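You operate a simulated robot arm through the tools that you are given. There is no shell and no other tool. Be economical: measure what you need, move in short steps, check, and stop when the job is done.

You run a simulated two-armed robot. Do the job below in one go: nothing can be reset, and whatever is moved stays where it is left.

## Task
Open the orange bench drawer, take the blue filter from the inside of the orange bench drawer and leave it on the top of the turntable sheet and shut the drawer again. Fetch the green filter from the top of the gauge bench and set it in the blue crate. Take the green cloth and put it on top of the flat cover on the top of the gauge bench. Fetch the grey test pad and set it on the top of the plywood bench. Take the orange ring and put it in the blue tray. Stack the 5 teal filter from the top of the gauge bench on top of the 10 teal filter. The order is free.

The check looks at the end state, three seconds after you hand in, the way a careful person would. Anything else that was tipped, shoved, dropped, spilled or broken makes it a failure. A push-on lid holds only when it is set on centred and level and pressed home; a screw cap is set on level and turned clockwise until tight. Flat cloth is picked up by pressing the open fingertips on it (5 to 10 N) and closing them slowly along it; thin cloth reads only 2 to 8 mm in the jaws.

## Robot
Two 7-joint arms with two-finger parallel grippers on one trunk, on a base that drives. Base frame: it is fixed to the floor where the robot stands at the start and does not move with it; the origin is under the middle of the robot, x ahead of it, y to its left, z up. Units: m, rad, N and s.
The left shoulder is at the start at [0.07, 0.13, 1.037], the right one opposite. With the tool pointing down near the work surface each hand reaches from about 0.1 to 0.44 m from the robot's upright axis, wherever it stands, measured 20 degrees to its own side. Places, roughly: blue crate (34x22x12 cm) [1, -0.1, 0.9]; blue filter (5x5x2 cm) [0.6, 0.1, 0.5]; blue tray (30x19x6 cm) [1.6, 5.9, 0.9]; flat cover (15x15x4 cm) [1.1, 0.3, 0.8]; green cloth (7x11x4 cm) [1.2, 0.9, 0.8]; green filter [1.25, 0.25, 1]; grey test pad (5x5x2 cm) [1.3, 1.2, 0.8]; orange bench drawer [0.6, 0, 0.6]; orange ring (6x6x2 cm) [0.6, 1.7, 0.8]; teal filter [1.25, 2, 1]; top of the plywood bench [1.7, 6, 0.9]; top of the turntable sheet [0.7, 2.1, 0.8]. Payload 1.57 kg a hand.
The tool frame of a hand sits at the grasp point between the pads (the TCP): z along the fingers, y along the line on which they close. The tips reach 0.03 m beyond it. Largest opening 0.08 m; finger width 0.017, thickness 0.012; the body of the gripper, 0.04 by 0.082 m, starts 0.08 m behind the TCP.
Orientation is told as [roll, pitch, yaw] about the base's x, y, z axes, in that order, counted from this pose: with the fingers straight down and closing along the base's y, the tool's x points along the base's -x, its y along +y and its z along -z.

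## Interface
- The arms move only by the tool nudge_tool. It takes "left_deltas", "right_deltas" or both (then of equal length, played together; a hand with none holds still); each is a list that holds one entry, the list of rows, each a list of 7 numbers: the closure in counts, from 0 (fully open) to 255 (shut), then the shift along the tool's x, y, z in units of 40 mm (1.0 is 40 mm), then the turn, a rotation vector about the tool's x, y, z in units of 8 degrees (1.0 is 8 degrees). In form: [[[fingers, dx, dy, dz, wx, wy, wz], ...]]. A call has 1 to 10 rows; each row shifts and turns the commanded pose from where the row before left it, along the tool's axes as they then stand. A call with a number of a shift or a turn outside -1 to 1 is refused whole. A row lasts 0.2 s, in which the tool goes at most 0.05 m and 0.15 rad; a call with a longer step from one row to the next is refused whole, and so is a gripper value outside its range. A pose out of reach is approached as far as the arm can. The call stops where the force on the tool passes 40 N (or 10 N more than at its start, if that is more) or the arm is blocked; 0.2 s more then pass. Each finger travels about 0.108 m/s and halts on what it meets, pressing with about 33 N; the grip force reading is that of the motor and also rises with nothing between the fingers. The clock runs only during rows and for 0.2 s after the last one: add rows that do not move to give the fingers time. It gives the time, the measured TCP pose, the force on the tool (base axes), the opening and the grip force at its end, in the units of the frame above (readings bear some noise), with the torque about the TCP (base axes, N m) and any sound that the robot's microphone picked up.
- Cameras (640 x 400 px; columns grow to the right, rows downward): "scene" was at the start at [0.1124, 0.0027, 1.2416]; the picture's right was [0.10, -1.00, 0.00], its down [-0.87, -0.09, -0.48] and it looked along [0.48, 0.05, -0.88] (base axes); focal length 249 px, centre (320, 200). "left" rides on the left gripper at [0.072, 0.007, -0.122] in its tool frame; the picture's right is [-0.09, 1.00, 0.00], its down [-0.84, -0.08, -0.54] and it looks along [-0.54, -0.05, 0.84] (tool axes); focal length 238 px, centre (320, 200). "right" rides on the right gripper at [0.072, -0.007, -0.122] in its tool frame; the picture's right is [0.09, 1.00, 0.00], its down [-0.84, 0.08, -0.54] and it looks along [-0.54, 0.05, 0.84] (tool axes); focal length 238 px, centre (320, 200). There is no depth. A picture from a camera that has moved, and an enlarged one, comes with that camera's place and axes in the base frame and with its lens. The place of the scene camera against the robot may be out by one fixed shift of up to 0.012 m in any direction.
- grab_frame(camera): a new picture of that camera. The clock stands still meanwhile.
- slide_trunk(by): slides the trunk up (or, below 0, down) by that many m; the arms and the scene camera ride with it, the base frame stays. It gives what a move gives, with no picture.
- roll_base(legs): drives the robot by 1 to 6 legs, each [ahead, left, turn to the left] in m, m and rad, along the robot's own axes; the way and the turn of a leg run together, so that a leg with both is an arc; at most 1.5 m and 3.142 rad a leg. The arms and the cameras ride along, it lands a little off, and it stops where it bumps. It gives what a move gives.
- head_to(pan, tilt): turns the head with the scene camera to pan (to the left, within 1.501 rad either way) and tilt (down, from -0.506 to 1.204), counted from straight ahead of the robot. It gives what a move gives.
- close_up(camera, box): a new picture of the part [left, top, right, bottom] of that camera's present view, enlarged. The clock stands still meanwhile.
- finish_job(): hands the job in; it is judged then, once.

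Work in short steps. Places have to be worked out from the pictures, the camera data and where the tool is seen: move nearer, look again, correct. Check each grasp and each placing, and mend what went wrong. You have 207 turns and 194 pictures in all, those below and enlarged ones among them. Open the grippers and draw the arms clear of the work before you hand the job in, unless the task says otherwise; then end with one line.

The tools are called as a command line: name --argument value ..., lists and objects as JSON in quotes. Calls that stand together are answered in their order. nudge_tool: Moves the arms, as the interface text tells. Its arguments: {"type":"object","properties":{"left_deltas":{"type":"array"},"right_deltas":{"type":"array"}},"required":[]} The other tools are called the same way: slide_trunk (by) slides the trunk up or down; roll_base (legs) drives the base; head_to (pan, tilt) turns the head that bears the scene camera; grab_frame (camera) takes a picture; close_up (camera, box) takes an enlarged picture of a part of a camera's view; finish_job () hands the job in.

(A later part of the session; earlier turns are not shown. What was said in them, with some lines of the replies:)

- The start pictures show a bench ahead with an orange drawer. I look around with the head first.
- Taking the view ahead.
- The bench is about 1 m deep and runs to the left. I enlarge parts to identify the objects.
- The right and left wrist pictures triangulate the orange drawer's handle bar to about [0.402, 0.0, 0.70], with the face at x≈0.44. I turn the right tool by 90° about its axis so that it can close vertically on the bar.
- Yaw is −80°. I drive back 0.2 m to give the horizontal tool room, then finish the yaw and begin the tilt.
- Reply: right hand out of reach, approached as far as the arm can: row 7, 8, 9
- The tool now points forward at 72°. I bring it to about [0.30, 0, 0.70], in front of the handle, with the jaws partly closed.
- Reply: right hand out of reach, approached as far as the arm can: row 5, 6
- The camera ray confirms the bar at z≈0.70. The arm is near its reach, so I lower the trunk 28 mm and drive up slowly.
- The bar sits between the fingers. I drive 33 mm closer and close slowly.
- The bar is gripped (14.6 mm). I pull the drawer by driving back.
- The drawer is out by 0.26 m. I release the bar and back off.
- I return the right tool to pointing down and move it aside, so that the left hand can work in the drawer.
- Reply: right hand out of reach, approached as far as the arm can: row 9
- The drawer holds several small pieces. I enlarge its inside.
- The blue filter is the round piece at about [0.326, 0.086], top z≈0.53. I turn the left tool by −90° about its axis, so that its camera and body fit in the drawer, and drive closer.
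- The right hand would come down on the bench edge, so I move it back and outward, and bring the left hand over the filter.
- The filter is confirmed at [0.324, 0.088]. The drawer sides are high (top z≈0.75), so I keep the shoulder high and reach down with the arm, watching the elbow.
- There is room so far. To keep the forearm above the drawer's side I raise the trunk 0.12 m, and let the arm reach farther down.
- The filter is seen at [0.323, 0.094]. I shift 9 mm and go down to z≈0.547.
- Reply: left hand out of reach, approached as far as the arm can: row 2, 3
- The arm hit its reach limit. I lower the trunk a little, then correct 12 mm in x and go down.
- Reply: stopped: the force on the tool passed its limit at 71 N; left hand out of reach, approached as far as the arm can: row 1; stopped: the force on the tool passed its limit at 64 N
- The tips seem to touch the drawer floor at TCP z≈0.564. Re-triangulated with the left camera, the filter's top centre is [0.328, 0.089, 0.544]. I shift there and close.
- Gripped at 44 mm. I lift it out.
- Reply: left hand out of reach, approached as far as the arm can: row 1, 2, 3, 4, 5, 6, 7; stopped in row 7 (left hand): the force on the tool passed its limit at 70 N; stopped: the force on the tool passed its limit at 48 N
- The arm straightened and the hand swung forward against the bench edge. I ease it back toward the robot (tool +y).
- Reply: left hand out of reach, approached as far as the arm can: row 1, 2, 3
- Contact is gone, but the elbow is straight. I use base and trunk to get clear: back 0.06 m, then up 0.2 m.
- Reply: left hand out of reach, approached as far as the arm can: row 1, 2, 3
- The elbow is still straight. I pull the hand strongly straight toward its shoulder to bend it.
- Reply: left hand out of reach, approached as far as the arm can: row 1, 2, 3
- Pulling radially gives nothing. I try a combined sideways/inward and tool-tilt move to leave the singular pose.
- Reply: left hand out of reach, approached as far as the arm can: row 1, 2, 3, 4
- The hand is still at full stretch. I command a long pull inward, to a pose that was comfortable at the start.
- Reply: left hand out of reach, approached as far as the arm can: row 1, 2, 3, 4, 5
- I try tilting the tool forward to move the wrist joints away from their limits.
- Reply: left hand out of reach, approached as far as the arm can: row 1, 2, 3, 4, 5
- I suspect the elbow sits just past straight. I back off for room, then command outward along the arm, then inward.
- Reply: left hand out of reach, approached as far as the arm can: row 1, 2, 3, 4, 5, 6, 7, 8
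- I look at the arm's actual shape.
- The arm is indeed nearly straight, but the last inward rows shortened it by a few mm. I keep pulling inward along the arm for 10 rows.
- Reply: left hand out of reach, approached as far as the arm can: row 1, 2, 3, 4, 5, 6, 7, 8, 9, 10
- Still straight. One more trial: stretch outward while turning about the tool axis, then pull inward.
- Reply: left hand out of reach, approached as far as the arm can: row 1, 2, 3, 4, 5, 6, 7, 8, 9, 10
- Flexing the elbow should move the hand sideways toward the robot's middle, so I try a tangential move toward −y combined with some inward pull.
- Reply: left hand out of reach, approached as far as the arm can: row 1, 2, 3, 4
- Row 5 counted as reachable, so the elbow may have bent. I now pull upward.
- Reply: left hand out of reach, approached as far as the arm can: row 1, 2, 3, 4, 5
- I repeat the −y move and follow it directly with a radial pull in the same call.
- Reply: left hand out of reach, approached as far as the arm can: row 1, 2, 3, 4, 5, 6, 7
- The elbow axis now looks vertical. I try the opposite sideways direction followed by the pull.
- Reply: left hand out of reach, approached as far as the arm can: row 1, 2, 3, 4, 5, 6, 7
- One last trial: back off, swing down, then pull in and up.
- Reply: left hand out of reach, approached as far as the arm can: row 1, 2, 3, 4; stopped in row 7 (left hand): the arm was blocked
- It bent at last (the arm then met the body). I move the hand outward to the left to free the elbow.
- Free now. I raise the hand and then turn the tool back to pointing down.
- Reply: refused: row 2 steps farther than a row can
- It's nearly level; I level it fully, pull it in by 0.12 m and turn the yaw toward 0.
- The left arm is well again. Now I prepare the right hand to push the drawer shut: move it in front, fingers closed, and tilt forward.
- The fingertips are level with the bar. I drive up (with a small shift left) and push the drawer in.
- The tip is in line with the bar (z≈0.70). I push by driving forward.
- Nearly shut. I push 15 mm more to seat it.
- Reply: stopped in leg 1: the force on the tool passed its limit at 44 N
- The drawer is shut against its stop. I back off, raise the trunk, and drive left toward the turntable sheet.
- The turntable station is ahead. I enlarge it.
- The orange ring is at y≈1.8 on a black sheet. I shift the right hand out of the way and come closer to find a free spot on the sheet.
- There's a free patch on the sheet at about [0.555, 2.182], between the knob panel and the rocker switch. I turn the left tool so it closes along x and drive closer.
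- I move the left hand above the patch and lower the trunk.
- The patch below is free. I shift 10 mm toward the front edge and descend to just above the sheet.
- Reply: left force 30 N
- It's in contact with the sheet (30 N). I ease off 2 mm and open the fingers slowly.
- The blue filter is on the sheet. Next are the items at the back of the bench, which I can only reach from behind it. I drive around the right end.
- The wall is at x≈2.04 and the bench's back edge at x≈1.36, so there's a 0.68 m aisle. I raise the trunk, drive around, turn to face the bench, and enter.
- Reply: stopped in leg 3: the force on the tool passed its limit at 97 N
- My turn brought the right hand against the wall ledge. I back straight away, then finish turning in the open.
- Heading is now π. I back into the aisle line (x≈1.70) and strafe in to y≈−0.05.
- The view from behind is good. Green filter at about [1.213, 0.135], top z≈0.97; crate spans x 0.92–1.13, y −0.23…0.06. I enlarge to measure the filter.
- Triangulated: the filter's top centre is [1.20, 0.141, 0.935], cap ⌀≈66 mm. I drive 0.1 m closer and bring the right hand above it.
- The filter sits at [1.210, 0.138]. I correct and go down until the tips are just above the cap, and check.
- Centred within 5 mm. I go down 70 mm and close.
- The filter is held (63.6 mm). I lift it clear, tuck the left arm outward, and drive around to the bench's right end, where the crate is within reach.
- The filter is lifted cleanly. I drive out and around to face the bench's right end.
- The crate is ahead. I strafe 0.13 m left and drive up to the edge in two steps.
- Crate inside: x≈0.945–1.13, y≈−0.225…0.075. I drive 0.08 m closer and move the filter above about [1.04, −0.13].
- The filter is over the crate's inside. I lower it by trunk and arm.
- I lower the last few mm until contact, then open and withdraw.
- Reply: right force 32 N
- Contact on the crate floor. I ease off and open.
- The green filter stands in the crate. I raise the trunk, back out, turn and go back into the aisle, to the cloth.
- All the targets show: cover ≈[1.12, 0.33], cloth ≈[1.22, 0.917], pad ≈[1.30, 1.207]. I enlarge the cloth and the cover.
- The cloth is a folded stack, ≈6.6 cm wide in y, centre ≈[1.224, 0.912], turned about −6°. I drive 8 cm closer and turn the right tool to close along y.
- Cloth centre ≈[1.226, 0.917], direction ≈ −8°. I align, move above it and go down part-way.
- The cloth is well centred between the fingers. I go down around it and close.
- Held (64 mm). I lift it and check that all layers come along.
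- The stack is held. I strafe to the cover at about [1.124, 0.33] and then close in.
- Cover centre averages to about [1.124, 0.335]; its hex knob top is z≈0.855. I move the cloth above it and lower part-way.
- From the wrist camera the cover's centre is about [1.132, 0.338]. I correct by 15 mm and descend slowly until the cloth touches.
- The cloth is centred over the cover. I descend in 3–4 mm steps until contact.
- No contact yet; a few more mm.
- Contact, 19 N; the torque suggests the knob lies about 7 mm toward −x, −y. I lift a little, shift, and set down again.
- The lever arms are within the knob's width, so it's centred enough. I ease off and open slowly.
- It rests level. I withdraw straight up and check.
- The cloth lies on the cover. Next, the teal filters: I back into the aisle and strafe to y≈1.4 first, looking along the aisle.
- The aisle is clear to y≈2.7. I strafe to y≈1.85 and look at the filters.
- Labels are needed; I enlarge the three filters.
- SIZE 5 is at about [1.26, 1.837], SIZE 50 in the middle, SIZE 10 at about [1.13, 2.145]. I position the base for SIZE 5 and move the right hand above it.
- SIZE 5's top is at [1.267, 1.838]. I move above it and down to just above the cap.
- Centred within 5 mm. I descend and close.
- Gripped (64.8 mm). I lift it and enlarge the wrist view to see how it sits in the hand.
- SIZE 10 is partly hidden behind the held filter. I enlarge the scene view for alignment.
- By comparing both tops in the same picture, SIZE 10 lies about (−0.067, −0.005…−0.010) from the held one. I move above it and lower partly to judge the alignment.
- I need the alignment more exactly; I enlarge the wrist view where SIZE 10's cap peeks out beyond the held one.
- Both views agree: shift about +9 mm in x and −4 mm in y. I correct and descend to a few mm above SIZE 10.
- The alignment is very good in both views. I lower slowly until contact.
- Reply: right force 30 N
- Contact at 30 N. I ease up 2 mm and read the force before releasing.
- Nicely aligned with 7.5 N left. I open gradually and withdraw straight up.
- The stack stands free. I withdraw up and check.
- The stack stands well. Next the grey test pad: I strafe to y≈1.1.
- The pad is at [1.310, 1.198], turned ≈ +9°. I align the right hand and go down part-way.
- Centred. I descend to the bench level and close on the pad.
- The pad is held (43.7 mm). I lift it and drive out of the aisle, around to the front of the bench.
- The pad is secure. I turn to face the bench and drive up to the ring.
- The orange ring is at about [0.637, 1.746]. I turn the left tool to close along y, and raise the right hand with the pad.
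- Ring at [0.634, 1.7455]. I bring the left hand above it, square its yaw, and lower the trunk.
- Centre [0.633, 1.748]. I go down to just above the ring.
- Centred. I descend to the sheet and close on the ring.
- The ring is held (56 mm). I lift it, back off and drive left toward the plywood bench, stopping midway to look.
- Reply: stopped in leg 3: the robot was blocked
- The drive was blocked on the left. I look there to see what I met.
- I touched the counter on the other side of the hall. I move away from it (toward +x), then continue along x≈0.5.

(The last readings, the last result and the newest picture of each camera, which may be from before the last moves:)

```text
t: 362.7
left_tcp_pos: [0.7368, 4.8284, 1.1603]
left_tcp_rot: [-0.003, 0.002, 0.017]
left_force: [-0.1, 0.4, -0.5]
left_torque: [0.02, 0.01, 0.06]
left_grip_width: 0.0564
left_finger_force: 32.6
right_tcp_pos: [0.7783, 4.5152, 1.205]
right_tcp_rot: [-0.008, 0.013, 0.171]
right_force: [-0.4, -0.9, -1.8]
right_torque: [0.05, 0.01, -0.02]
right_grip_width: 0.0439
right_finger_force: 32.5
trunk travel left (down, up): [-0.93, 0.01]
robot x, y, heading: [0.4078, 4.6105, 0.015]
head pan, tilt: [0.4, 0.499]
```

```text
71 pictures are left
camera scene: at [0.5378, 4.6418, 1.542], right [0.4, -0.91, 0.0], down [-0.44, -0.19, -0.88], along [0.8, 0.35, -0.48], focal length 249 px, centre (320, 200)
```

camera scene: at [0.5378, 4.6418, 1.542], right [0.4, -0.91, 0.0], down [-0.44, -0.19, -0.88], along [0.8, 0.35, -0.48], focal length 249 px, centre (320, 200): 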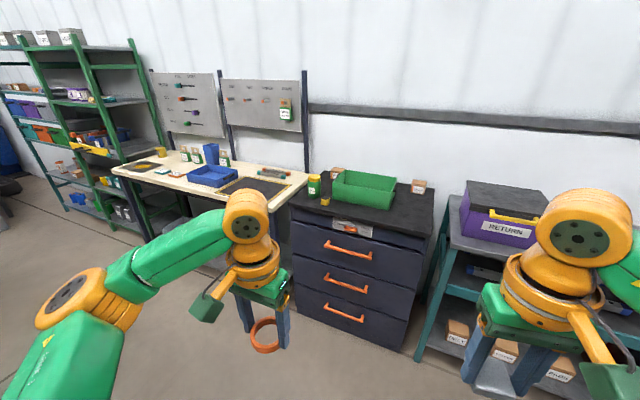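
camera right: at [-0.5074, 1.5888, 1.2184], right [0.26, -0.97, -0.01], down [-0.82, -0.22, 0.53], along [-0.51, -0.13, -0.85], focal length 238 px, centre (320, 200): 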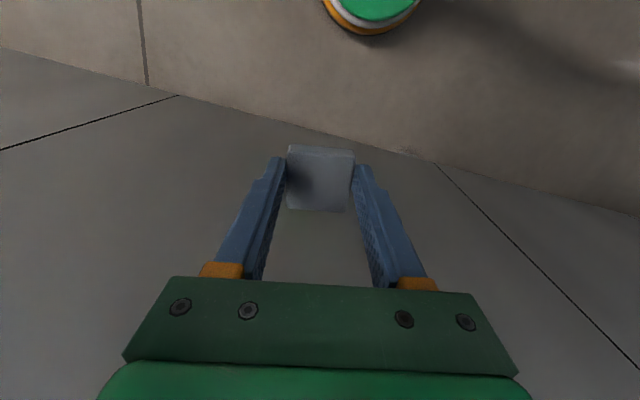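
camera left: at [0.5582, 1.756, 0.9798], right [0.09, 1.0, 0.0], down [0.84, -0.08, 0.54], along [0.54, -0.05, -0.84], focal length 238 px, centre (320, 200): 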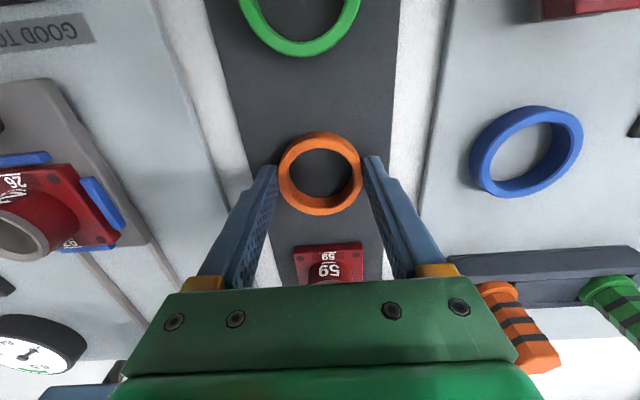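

The plywood bench (front edge x≈1.48, y 5.2–6.6) carries the blue tray at about [1.61, 5.86]. I drive in front of it.

roll_base --legs '[[0, 1.12, 0], [0.45, 0, -0.015]]'

head_to --pan 0 --tilt 0.7

grab_frame --camera "scene"

grab_frame --camera "left"

```text
t: 370.8
left_tcp_pos: [1.1833, 5.9413, 1.1614]
left_tcp_rot: [-0.001, 0.0, -0.013]
left_force: [-0.4, -0.3, -0.1]
left_torque: [0.01, 0.0, 0.04]
left_grip_width: 0.0563
left_finger_force: 33.1
right_tcp_pos: [1.2156, 5.6275, 1.2052]
right_tcp_rot: [-0.009, 0.011, 0.138]
right_force: [-0.5, -0.9, 0.1]
right_torque: [0.0, -0.02, 0.01]
right_grip_width: 0.0439
right_finger_force: 32.6
trunk travel left (down, up): [-0.93, 0.01]
robot x, y, heading: [0.8497, 5.7331, -0.013]
head pan, tilt: [0.4, 0.499]
```

```text
t: 371.7
left_tcp_pos: [1.1866, 5.9425, 1.1609]
left_tcp_rot: [-0.003, 0.003, -0.015]
left_force: [-1.0, 0.3, 0.2]
left_torque: [0.02, -0.03, 0.01]
left_grip_width: 0.0564
left_finger_force: 32.7
right_tcp_pos: [1.2177, 5.6273, 1.2043]
right_tcp_rot: [-0.008, 0.014, 0.139]
right_force: [0.2, -0.8, -1.2]
right_torque: [0.0, 0.01, -0.04]
right_grip_width: 0.0439
right_finger_force: 33.0
trunk travel left (down, up): [-0.93, 0.01]
robot x, y, heading: [0.8466, 5.738, -0.012]
head pan, tilt: [0.0, 0.7]
```

```text
70 pictures are left
camera scene: at [0.9822, 5.7248, 1.5242], right [-0.01, -1.0, 0.0], down [-0.64, 0.01, -0.76], along [0.76, -0.01, -0.64], focal length 249 px, centre (320, 200)
```

scene: 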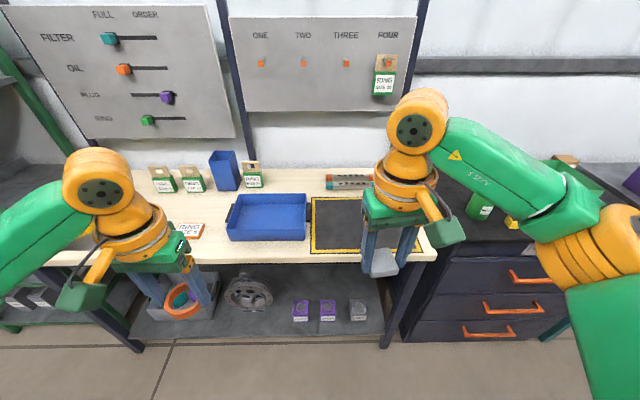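

```text
69 pictures are left
camera left: at [1.116, 5.9497, 1.2827], right [0.11, 0.99, 0.0], down [0.84, -0.09, 0.54], along [0.54, -0.06, -0.84], focal length 238 px, centre (320, 200)
```

left: 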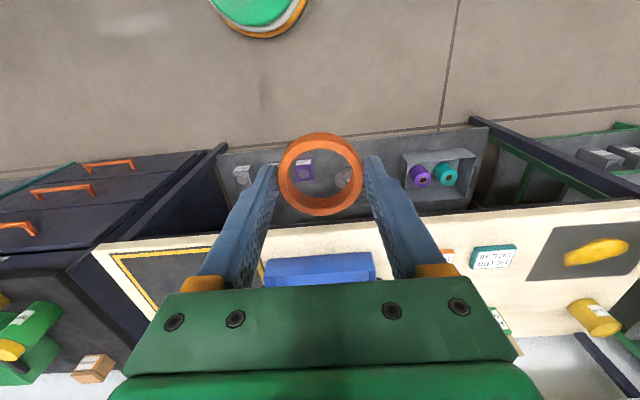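

I enlarge the bench top to pick a bare plywood patch for the pad.

close_up --camera "scene" --box '[140, 150, 460, 270]'

grab_frame --camera "right"

```text
2.00 times, centred on (300, 210) of scene
camera zoom: at [0.9822, 5.7248, 1.5242], right [-0.01, -1.0, 0.0], down [-0.64, 0.01, -0.76], along [0.76, -0.01, -0.64], focal length 497 px, centre (360, 180)
```

zoom: 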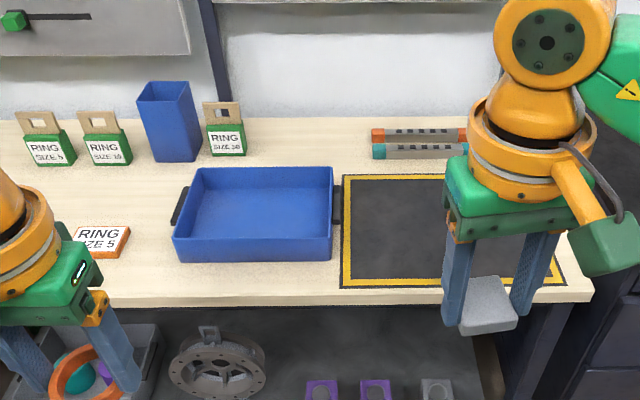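

```text
67 pictures are left
camera right: at [1.1494, 5.6125, 1.3282], right [-0.23, 0.97, -0.01], down [0.82, 0.2, 0.53], along [0.52, 0.12, -0.85], focal length 238 px, centre (320, 200)
```

right: 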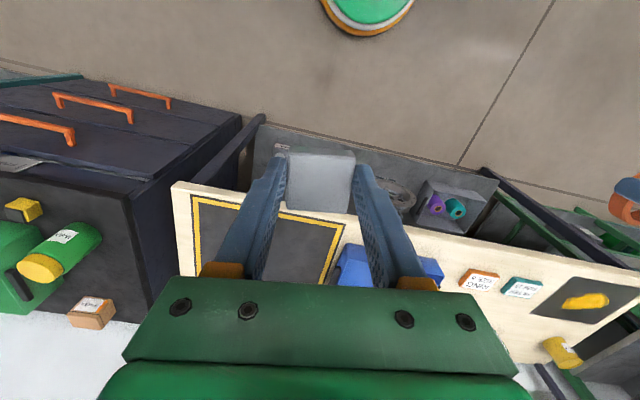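

A bare plywood patch lies left of the tray, at about [1.70, 6.14]. First the ring: I drive up so the left hand is near the tray at about [1.63, 5.905].

roll_base --legs '[[0.37, 0, 0.012]]'

grab_frame --camera "left"

grab_frame --camera "scene"

```text
t: 374.0
left_tcp_pos: [1.5523, 5.9434, 1.1608]
left_tcp_rot: [-0.002, 0.0, 0.001]
left_force: [0.3, 0.2, 0.0]
left_torque: [0.0, -0.02, 0.01]
left_grip_width: 0.0563
left_finger_force: 33.2
right_tcp_pos: [1.5869, 5.6303, 1.2054]
right_tcp_rot: [-0.008, 0.011, 0.153]
right_force: [0.3, 0.1, -0.9]
right_torque: [0.03, -0.03, 0.01]
right_grip_width: 0.0436
right_finger_force: 33.3
trunk travel left (down, up): [-0.93, 0.01]
robot x, y, heading: [1.2186, 5.7245, 0.002]
head pan, tilt: [0.0, 0.7]
```

```text
66 pictures are left
camera left: at [1.4807, 5.9503, 1.2835], right [0.09, 1.0, 0.0], down [0.84, -0.08, 0.54], along [0.54, -0.05, -0.84], focal length 238 px, centre (320, 200)
```

left: 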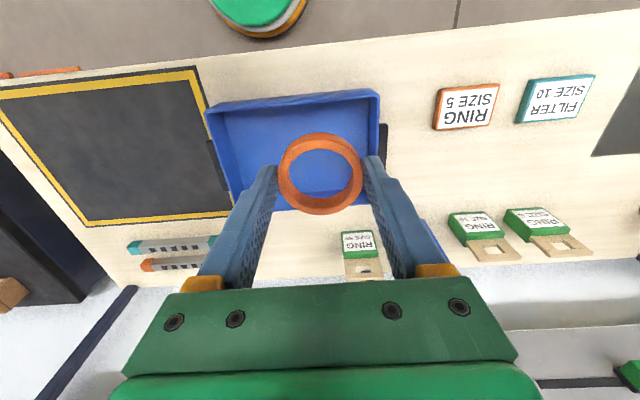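

```text
65 pictures are left
camera scene: at [1.3493, 5.7236, 1.5246], right [0.0, -1.0, 0.0], down [-0.64, 0.0, -0.77], along [0.77, 0.0, -0.64], focal length 249 px, centre (320, 200)
```

scene: 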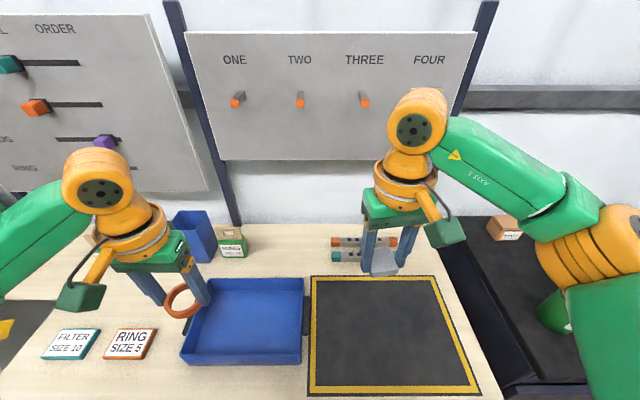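

I move the ring over the tray's middle (≈[1.62, 5.90]) and lower it in.

nudge_tool --left_deltas '[[[155, -0.57, -0.36, 0, 0, 0, 0], [155, -0.57, -0.36, 0, 0, 0, 0], [155, -0.57, -0.36, 0, 0, 0, 0], [155, 0, 0, 0.9, 0, 0, 0], [155, 0, 0, 0.9, 0, 0, 0], [155, 0, 0, 0.9, 0, 0, 0], [155, 0, 0, 0.9, 0, 0, 0], [155, 0, 0, 0.5, 0, 0, 0]]]'

grab_frame --camera "left"

```text
t: 375.8
left_tcp_pos: [1.6236, 5.9005, 0.9962]
left_tcp_rot: [-0.002, 0.001, 0.0]
left_force: [-0.2, 0.0, 1.1]
left_torque: [0.0, -0.02, 0.02]
left_grip_width: 0.0562
left_finger_force: 33.3
right_tcp_pos: [1.5901, 5.6287, 1.2053]
right_tcp_rot: [-0.007, 0.013, 0.154]
right_force: [0.4, 0.4, -0.1]
right_torque: [0.0, -0.01, 0.01]
right_grip_width: 0.0437
right_finger_force: 33.3
trunk travel left (down, up): [-0.93, 0.01]
robot x, y, heading: [1.2198, 5.728, -0.006]
head pan, tilt: [0.0, 0.7]
```

```text
64 pictures are left
camera left: at [1.5521, 5.9068, 1.1185], right [0.09, 1.0, 0.0], down [0.84, -0.08, 0.54], along [0.54, -0.05, -0.84], focal length 238 px, centre (320, 200)
```

left: 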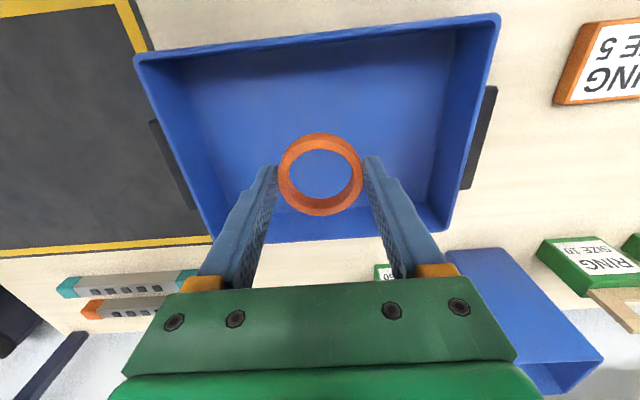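

Well inside the tray. I lower to contact.

nudge_tool --left_deltas '[[[155, 0, 0, 0.7, 0, 0, 0], [155, 0, 0, 0.5, 0, 0, 0], [155, 0, 0, 0.15, 0, 0, 0], [155, 0, 0, 0.15, 0, 0, 0], [155, 0, 0, 0.15, 0, 0, 0]]]'

```text
t: 377.0
left_tcp_pos: [1.6219, 5.9002, 0.93]
left_tcp_rot: [-0.002, 0.002, 0.0]
left_force: [-0.4, 0.2, -1.4]
left_torque: [0.01, -0.03, -0.03]
left_grip_width: 0.0562
left_finger_force: 33.2
right_tcp_pos: [1.5904, 5.63, 1.2049]
right_tcp_rot: [-0.005, 0.014, 0.153]
right_force: [-0.6, 0.8, -0.8]
right_torque: [-0.01, -0.02, 0.04]
right_grip_width: 0.0439
right_finger_force: 32.7
trunk travel left (down, up): [-0.93, 0.01]
robot x, y, heading: [1.2222, 5.7265, 0.001]
head pan, tilt: [0.0, 0.7]
```

nudge_tool --left_deltas '[[[155, 0, 0, 0.12, 0, 0, 0], [155, 0, 0, 0.12, 0, 0, 0], [155, 0, 0, 0.12, 0, 0, 0]]]'

```text
t: 377.8
left_tcp_pos: [1.6228, 5.899, 0.9157]
left_tcp_rot: [-0.002, 0.001, 0.001]
left_force: [0.1, 1.0, -0.6]
left_torque: [-0.03, -0.02, 0.02]
left_grip_width: 0.0562
left_finger_force: 33.0
right_tcp_pos: [1.5907, 5.6297, 1.2049]
right_tcp_rot: [-0.008, 0.013, 0.151]
right_force: [0.5, -0.9, -0.8]
right_torque: [0.01, 0.0, 0.02]
right_grip_width: 0.0438
right_finger_force: 33.1
trunk travel left (down, up): [-0.93, 0.01]
robot x, y, heading: [1.2155, 5.7255, -0.002]
head pan, tilt: [0.0, 0.7]
```

No contact yet at 0.916; I keep lowering in 4 mm steps.

nudge_tool --left_deltas '[[[155, 0, 0, 0.1, 0, 0, 0], [155, 0, 0, 0.1, 0, 0, 0], [155, 0, 0, 0.1, 0, 0, 0], [155, 0, 0, 0.1, 0, 0, 0]]]'

grab_frame --camera "left"

```text
t: 378.8
left_tcp_pos: [1.6226, 5.8987, 0.9003]
left_tcp_rot: [-0.003, 0.002, 0.001]
left_force: [-0.8, 0.7, 1.2]
left_torque: [0.0, 0.01, 0.0]
left_grip_width: 0.0562
left_finger_force: 33.3
right_tcp_pos: [1.5903, 5.6293, 1.2057]
right_tcp_rot: [-0.006, 0.012, 0.153]
right_force: [0.4, -0.2, -1.4]
right_torque: [0.01, 0.0, 0.04]
right_grip_width: 0.0434
right_finger_force: 32.5
trunk travel left (down, up): [-0.93, 0.01]
robot x, y, heading: [1.2223, 5.7294, -0.0]
head pan, tilt: [0.0, 0.7]
```

```text
63 pictures are left
camera left: at [1.5514, 5.9068, 1.0223], right [0.09, 1.0, 0.0], down [0.84, -0.08, 0.54], along [0.54, -0.05, -0.84], focal length 238 px, centre (320, 200)
```

left: 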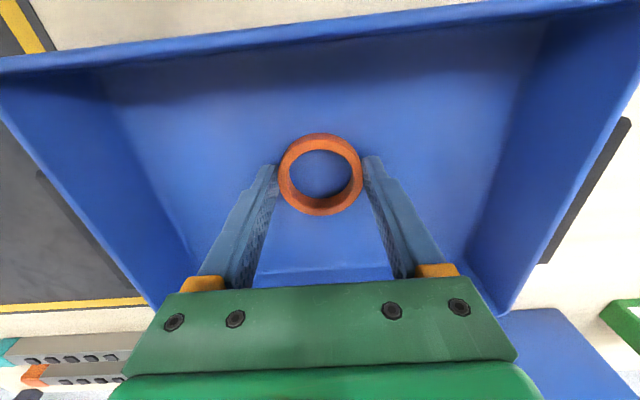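

Still some mm to go; I continue until contact.

nudge_tool --left_deltas '[[[155, 0, 0, 0.1, 0, 0, 0], [155, 0, 0, 0.1, 0, 0, 0], [155, 0, 0, 0.1, 0, 0, 0]]]'

```text
t: 379.5
left_tcp_pos: [1.6212, 5.9002, 0.896]
left_tcp_rot: [-0.002, -0.009, -0.001]
left_force: [-3.6, 2.4, 17.4]
left_torque: [0.38, 0.27, 0.0]
left_grip_width: 0.0561
left_finger_force: 33.3
right_tcp_pos: [1.5843, 5.6286, 1.2071]
right_tcp_rot: [-0.008, 0.007, 0.155]
right_force: [-0.7, -0.2, -0.2]
right_torque: [0.02, -0.01, -0.02]
right_grip_width: 0.0437
right_finger_force: 33.2
trunk travel left (down, up): [-0.93, 0.01]
robot x, y, heading: [1.2195, 5.7294, 0.001]
head pan, tilt: [0.0, 0.7]
stopped in row 3 (left hand): the force on the tool passed its limit at 48 N (the readings are from after the stop); the commanded pose is now the measured one
```

Contact at z≈0.896. I ease off, open, and withdraw.

nudge_tool --left_deltas '[[[155, 0, 0, -0.05, 0, 0, 0], [80, 0, 0, 0, 0, 0, 0], [30, 0, 0, 0, 0, 0, 0], [0, 0, 0, 0, 0, 0, 0], [0, 0, 0, -0.5, 0, 0, 0], [0, 0, 0, -0.9, 0, 0, 0], [0, 0, 0, -0.9, 0, 0, 0], [0, 0, 0, -0.9, 0, 0, 0], [0, 0, 0, -0.9, 0, 0, 0], [0, 0.5, 0, -0.8, 0, 0, 0]]]'

grab_frame --camera "left"

```text
t: 381.7
left_tcp_pos: [1.6021, 5.9013, 1.0905]
left_tcp_rot: [-0.004, -0.005, 0.002]
left_force: [-0.1, 0.8, 0.6]
left_torque: [-0.03, 0.01, -0.02]
left_grip_width: 0.0795
left_finger_force: 0.0
right_tcp_pos: [1.5896, 5.6301, 1.2075]
right_tcp_rot: [-0.008, 0.012, 0.154]
right_force: [-0.2, -0.2, -0.6]
right_torque: [0.01, -0.01, 0.0]
right_grip_width: 0.0437
right_finger_force: 32.8
trunk travel left (down, up): [-0.93, 0.01]
robot x, y, heading: [1.218, 5.7237, -0.002]
head pan, tilt: [0.0, 0.7]
```

```text
62 pictures are left
camera left: at [1.5308, 5.9081, 1.2132], right [0.09, 1.0, 0.0], down [0.83, -0.08, 0.55], along [0.54, -0.05, -0.84], focal length 238 px, centre (320, 200)
```

left: 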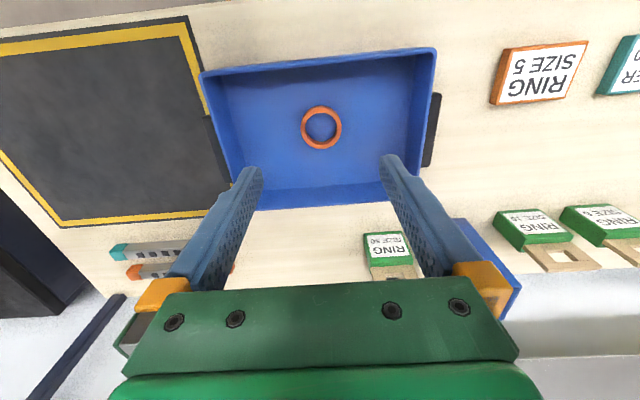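

The ring lies in the tray. Now the pad: I strafe 0.515 m left to bring the right hand over the bare plywood at about [1.71, 6.145].

roll_base --legs '[[0, 0.515, 0]]'

grab_frame --camera "right"

grab_frame --camera "scene"

```text
t: 384.7
left_tcp_pos: [1.604, 6.4111, 1.091]
left_tcp_rot: [-0.001, -0.004, -0.001]
left_force: [-0.3, -1.0, -0.1]
left_torque: [-0.01, 0.01, -0.02]
left_grip_width: 0.08
left_finger_force: 0.0
right_tcp_pos: [1.5903, 6.1392, 1.2047]
right_tcp_rot: [-0.006, 0.012, 0.154]
right_force: [-0.8, -0.4, 0.1]
right_torque: [0.02, 0.0, 0.03]
right_grip_width: 0.0439
right_finger_force: 32.9
trunk travel left (down, up): [-0.93, 0.01]
robot x, y, heading: [1.2185, 6.2451, 0.001]
head pan, tilt: [0.0, 0.7]
```

```text
61 pictures are left
camera right: at [1.5219, 6.1243, 1.3281], right [-0.24, 0.97, 0.0], down [0.82, 0.21, 0.53], along [0.52, 0.13, -0.85], focal length 238 px, centre (320, 200)
```

right: 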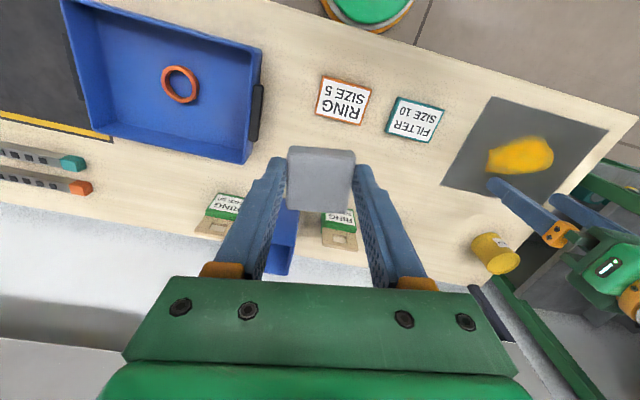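

```text
60 pictures are left
camera scene: at [1.3531, 6.234, 1.5243], right [0.0, -1.0, 0.0], down [-0.64, 0.0, -0.76], along [0.76, 0.0, -0.64], focal length 249 px, centre (320, 200)
```

scene: 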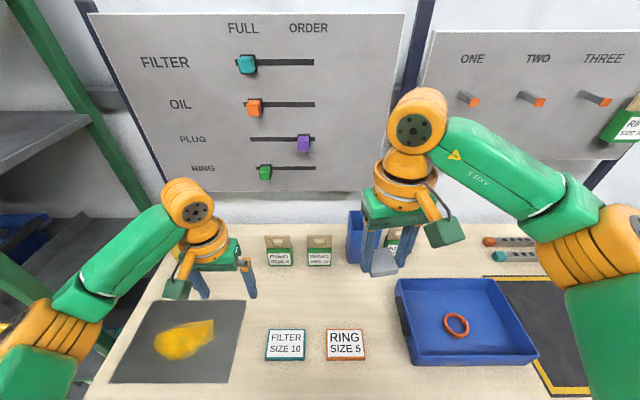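

I drive 6 cm closer, lower the pad to z≈1.05, and move it to about [1.705, 6.17].

roll_base --legs '[[0.06, 0, 0]]'

nudge_tool --right_deltas '[[[195, 0, 0, 0.9, 0, 0, 0], [195, 0, 0, 0.9, 0, 0, 0], [195, 0, 0, 0.9, 0, 0, 0], [195, 0, 0, 0.9, 0, 0, 0], [195, -0.5, 0.25, 0, 0, 0, 0], [195, -0.5, 0.25, 0, 0, 0, 0], [195, -0.45, 0, 0, 0, 0, 0]]]'

grab_frame --camera "right"

```text
t: 385.7
left_tcp_pos: [1.6552, 6.4123, 1.0935]
left_tcp_rot: [-0.001, -0.013, 0.0]
left_force: [-1.1, -0.3, 0.1]
left_torque: [-0.01, -0.12, -0.02]
left_grip_width: 0.0799
left_finger_force: 0.1
right_tcp_pos: [1.64, 6.1426, 1.2088]
right_tcp_rot: [-0.009, 0.006, 0.154]
right_force: [-0.4, -0.1, 0.9]
right_torque: [0.0, -0.1, -0.03]
right_grip_width: 0.0436
right_finger_force: 33.4
trunk travel left (down, up): [-0.93, 0.01]
robot x, y, heading: [1.2795, 6.2384, 0.0]
head pan, tilt: [0.0, 0.7]
```

```text
t: 387.3
left_tcp_pos: [1.6644, 6.4135, 1.09]
left_tcp_rot: [-0.003, -0.003, -0.001]
left_force: [0.1, 0.5, 0.1]
left_torque: [0.02, 0.02, -0.01]
left_grip_width: 0.0797
left_finger_force: 0.1
right_tcp_pos: [1.7037, 6.1703, 1.0595]
right_tcp_rot: [-0.008, 0.013, 0.153]
right_force: [-0.1, 0.4, -0.4]
right_torque: [-0.01, 0.03, 0.02]
right_grip_width: 0.0438
right_finger_force: 32.7
trunk travel left (down, up): [-0.93, 0.01]
robot x, y, heading: [1.2804, 6.2396, 0.001]
head pan, tilt: [0.0, 0.7]
```

```text
59 pictures are left
camera right: at [1.6347, 6.1537, 1.1829], right [-0.24, 0.97, -0.01], down [0.82, 0.21, 0.53], along [0.52, 0.12, -0.85], focal length 238 px, centre (320, 200)
```

right: 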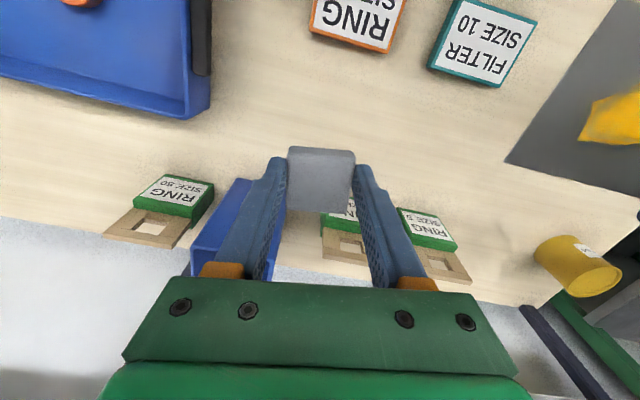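

The landing spot is bare plywood. I keep a bit more distance to the blue box (shift −14 mm x, +20 mm y) and lower.

nudge_tool --right_deltas '[[[195, 0.27, 0.55, 0, 0, 0, 0], [195, 0, 0, 0.9, 0, 0, 0], [195, 0, 0, 0.9, 0, 0, 0], [195, 0, 0, 0.9, 0, 0, 0], [195, 0, 0, 0.8, 0, 0, 0], [195, 0, 0, 0, 0, 0, 0]]]'

grab_frame --camera "right"

```text
t: 388.7
left_tcp_pos: [1.6636, 6.4133, 1.0905]
left_tcp_rot: [-0.002, -0.005, 0.001]
left_force: [0.6, 0.4, -0.1]
left_torque: [0.02, 0.03, -0.01]
left_grip_width: 0.08
left_finger_force: 0.0
right_tcp_pos: [1.6877, 6.1885, 0.9204]
right_tcp_rot: [-0.007, 0.013, 0.156]
right_force: [0.4, 0.3, -0.4]
right_torque: [0.01, 0.0, 0.01]
right_grip_width: 0.0439
right_finger_force: 33.1
trunk travel left (down, up): [-0.93, 0.01]
robot x, y, heading: [1.2817, 6.241, 0.001]
head pan, tilt: [0.0, 0.7]
```

```text
58 pictures are left
camera right: at [1.6188, 6.1726, 1.0435], right [-0.24, 0.97, -0.01], down [0.82, 0.21, 0.53], along [0.52, 0.12, -0.85], focal length 238 px, centre (320, 200)
```

right: 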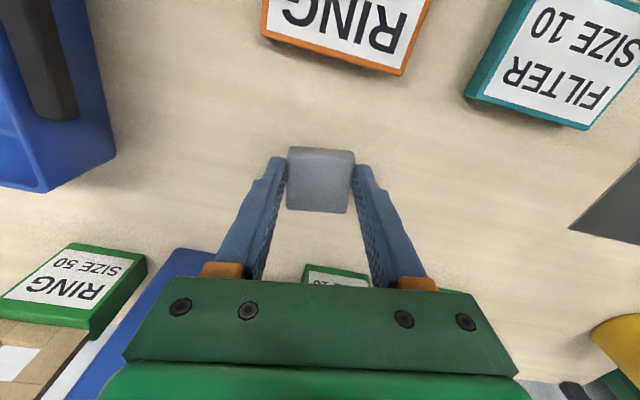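

Clear all around. I lower in small steps until contact.

nudge_tool --right_deltas '[[[195, 0, 0, 0.2, 0, 0, 0], [195, 0, 0, 0.15, 0, 0, 0], [195, 0, 0, 0.1, 0, 0, 0], [195, 0, 0, 0.1, 0, 0, 0], [195, 0, 0, 0.1, 0, 0, 0]]]'

```text
t: 389.9
left_tcp_pos: [1.6626, 6.4131, 1.0906]
left_tcp_rot: [-0.003, -0.007, 0.0]
left_force: [0.4, 0.6, 0.1]
left_torque: [0.0, 0.01, -0.02]
left_grip_width: 0.0801
left_finger_force: 0.0
right_tcp_pos: [1.6851, 6.1879, 0.8955]
right_tcp_rot: [-0.008, 0.01, 0.153]
right_force: [1.2, 0.0, 3.7]
right_torque: [0.11, -0.06, 0.0]
right_grip_width: 0.0438
right_finger_force: 32.8
trunk travel left (down, up): [-0.93, 0.01]
robot x, y, heading: [1.2815, 6.2423, -0.001]
head pan, tilt: [0.0, 0.7]
```

Light contact (≈4 N) at 0.8955, as expected. I open and withdraw straight up.

nudge_tool --right_deltas '[[[120, 0, 0, 0, 0, 0, 0], [90, 0, 0, 0, 0, 0, 0], [60, 0, 0, 0, 0, 0, 0], [60, 0, 0, 0, 0, 0, 0], [60, 0, 0, -0.4, 0, 0, 0], [60, 0, 0, -0.9, 0, 0, 0], [60, 0, 0, -0.9, 0, 0, 0], [60, 0, 0, -0.9, 0, 0, 0], [0, 0, 0, -0.9, 0, 0, 0]]]'

grab_frame --camera "right"

```text
t: 391.9
left_tcp_pos: [1.663, 6.4131, 1.0914]
left_tcp_rot: [-0.002, -0.003, -0.001]
left_force: [-0.5, -0.3, -0.2]
left_torque: [-0.01, 0.04, -0.01]
left_grip_width: 0.0801
left_finger_force: 0.1
right_tcp_pos: [1.6876, 6.19, 1.0545]
right_tcp_rot: [-0.009, 0.014, 0.152]
right_force: [-0.2, -0.1, -0.7]
right_torque: [0.0, -0.01, -0.02]
right_grip_width: 0.0798
right_finger_force: 0.0
trunk travel left (down, up): [-0.93, 0.01]
robot x, y, heading: [1.2831, 6.24, -0.001]
head pan, tilt: [0.0, 0.7]
```

```text
57 pictures are left
camera right: at [1.6191, 6.1743, 1.1776], right [-0.24, 0.97, -0.01], down [0.82, 0.21, 0.53], along [0.52, 0.12, -0.85], focal length 238 px, centre (320, 200)
```

right: 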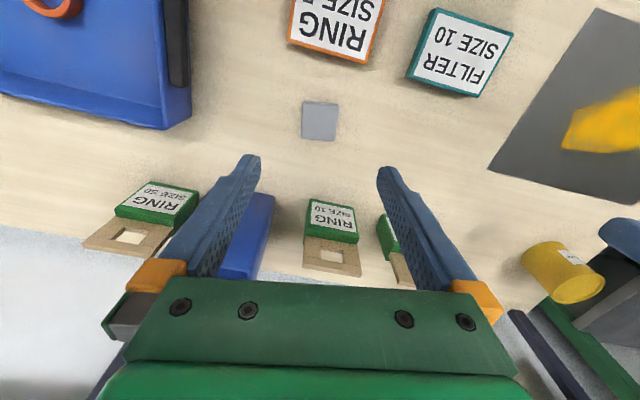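

The pad lies on the plywood. I back the arms clear of this bench and return for a last look at the test bench and the drawer.

roll_base --legs '[[-0.55, 0, 0], [0, -1.5, 0], [0, -1.35, 0], [-0.42, 0, 0]]'

head_to --pan -1.2 --tilt 0.4

grab_frame --camera "scene"

```text
t: 410.7
left_tcp_pos: [0.7109, 3.5575, 1.0903]
left_tcp_rot: [-0.004, -0.003, 0.013]
left_force: [1.1, 0.4, 0.7]
left_torque: [0.0, 0.02, 0.0]
left_grip_width: 0.0798
left_finger_force: 0.1
right_tcp_pos: [0.7374, 3.3346, 1.0543]
right_tcp_rot: [-0.008, 0.017, 0.165]
right_force: [0.1, 0.3, -0.1]
right_torque: [0.0, -0.02, 0.0]
right_grip_width: 0.08
right_finger_force: 0.1
trunk travel left (down, up): [-0.93, 0.01]
robot x, y, heading: [0.3282, 3.3798, 0.008]
head pan, tilt: [0.0, 0.7]
```

```text
t: 412.1
left_tcp_pos: [0.7081, 3.5572, 1.0906]
left_tcp_rot: [-0.002, -0.003, 0.012]
left_force: [0.1, -0.5, 0.0]
left_torque: [0.01, 0.03, 0.0]
left_grip_width: 0.08
left_finger_force: 0.1
right_tcp_pos: [0.7339, 3.3358, 1.0542]
right_tcp_rot: [-0.008, 0.013, 0.166]
right_force: [-0.7, -0.5, 0.3]
right_torque: [-0.01, 0.03, -0.03]
right_grip_width: 0.0799
right_finger_force: 0.1
trunk travel left (down, up): [-0.93, 0.01]
robot x, y, heading: [0.3264, 3.3798, 0.012]
head pan, tilt: [-1.201, 0.4]
```

```text
56 pictures are left
camera scene: at [0.4089, 3.2918, 1.5511], right [-0.93, -0.37, 0.0], down [-0.15, 0.36, -0.92], along [0.34, -0.85, -0.39], focal length 249 px, centre (320, 200)
```

scene: 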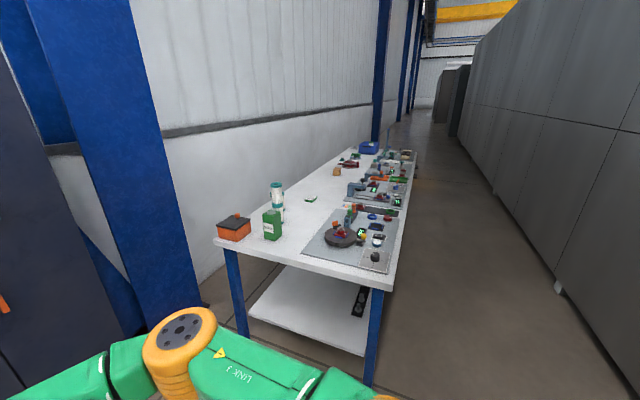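

I enlarge the bench's far front to make sure that the drawer doesn't protrude, and the stack.

close_up --camera "scene" --box '[330, 130, 458, 210]'

close_up --camera "scene" --box '[210, 170, 402, 290]'

```text
5.00 times, centred on (394, 170) of scene
camera zoom: at [0.4089, 3.2918, 1.5511], right [-0.93, -0.37, 0.0], down [-0.15, 0.36, -0.92], along [0.34, -0.85, -0.39], focal length 1243 px, centre (-50, 350)
```

zoom: 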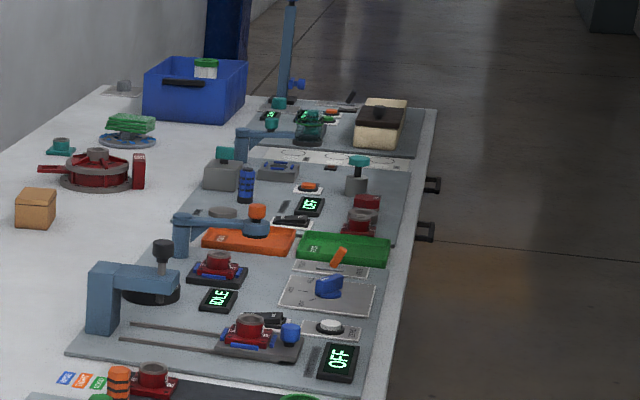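

```text
3.33 times, centred on (306, 230) of scene
camera zoom: at [0.4089, 3.2918, 1.5511], right [-0.93, -0.37, 0.0], down [-0.15, 0.36, -0.92], along [0.34, -0.85, -0.39], focal length 829 px, centre (367, 100)
```

zoom: 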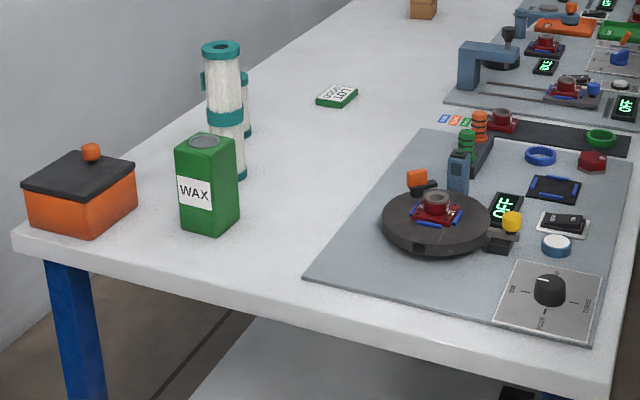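

Both drawer handles stick out equally, so the drawer is shut. The cloth is on the cover, the green filter in the crate, the stack upright, and the blue filter on the sheet. The hands are open and clear, so I hand in.

finish_job

```text
The job is handed in.
```

All six tasks are done and handed in: in the last pictures the drawer is shut, the blue filter is on the turntable sheet, the green filter is in the crate and the cloth is on the cover. The 5 teal filter stands on the 10, the ring is in the blue tray and the pad is on the plywood bench. Along the way I touched the wall ledge once and the counter across the hall once; I saw nothing displaced, but I did not check the counter closely afterwards.
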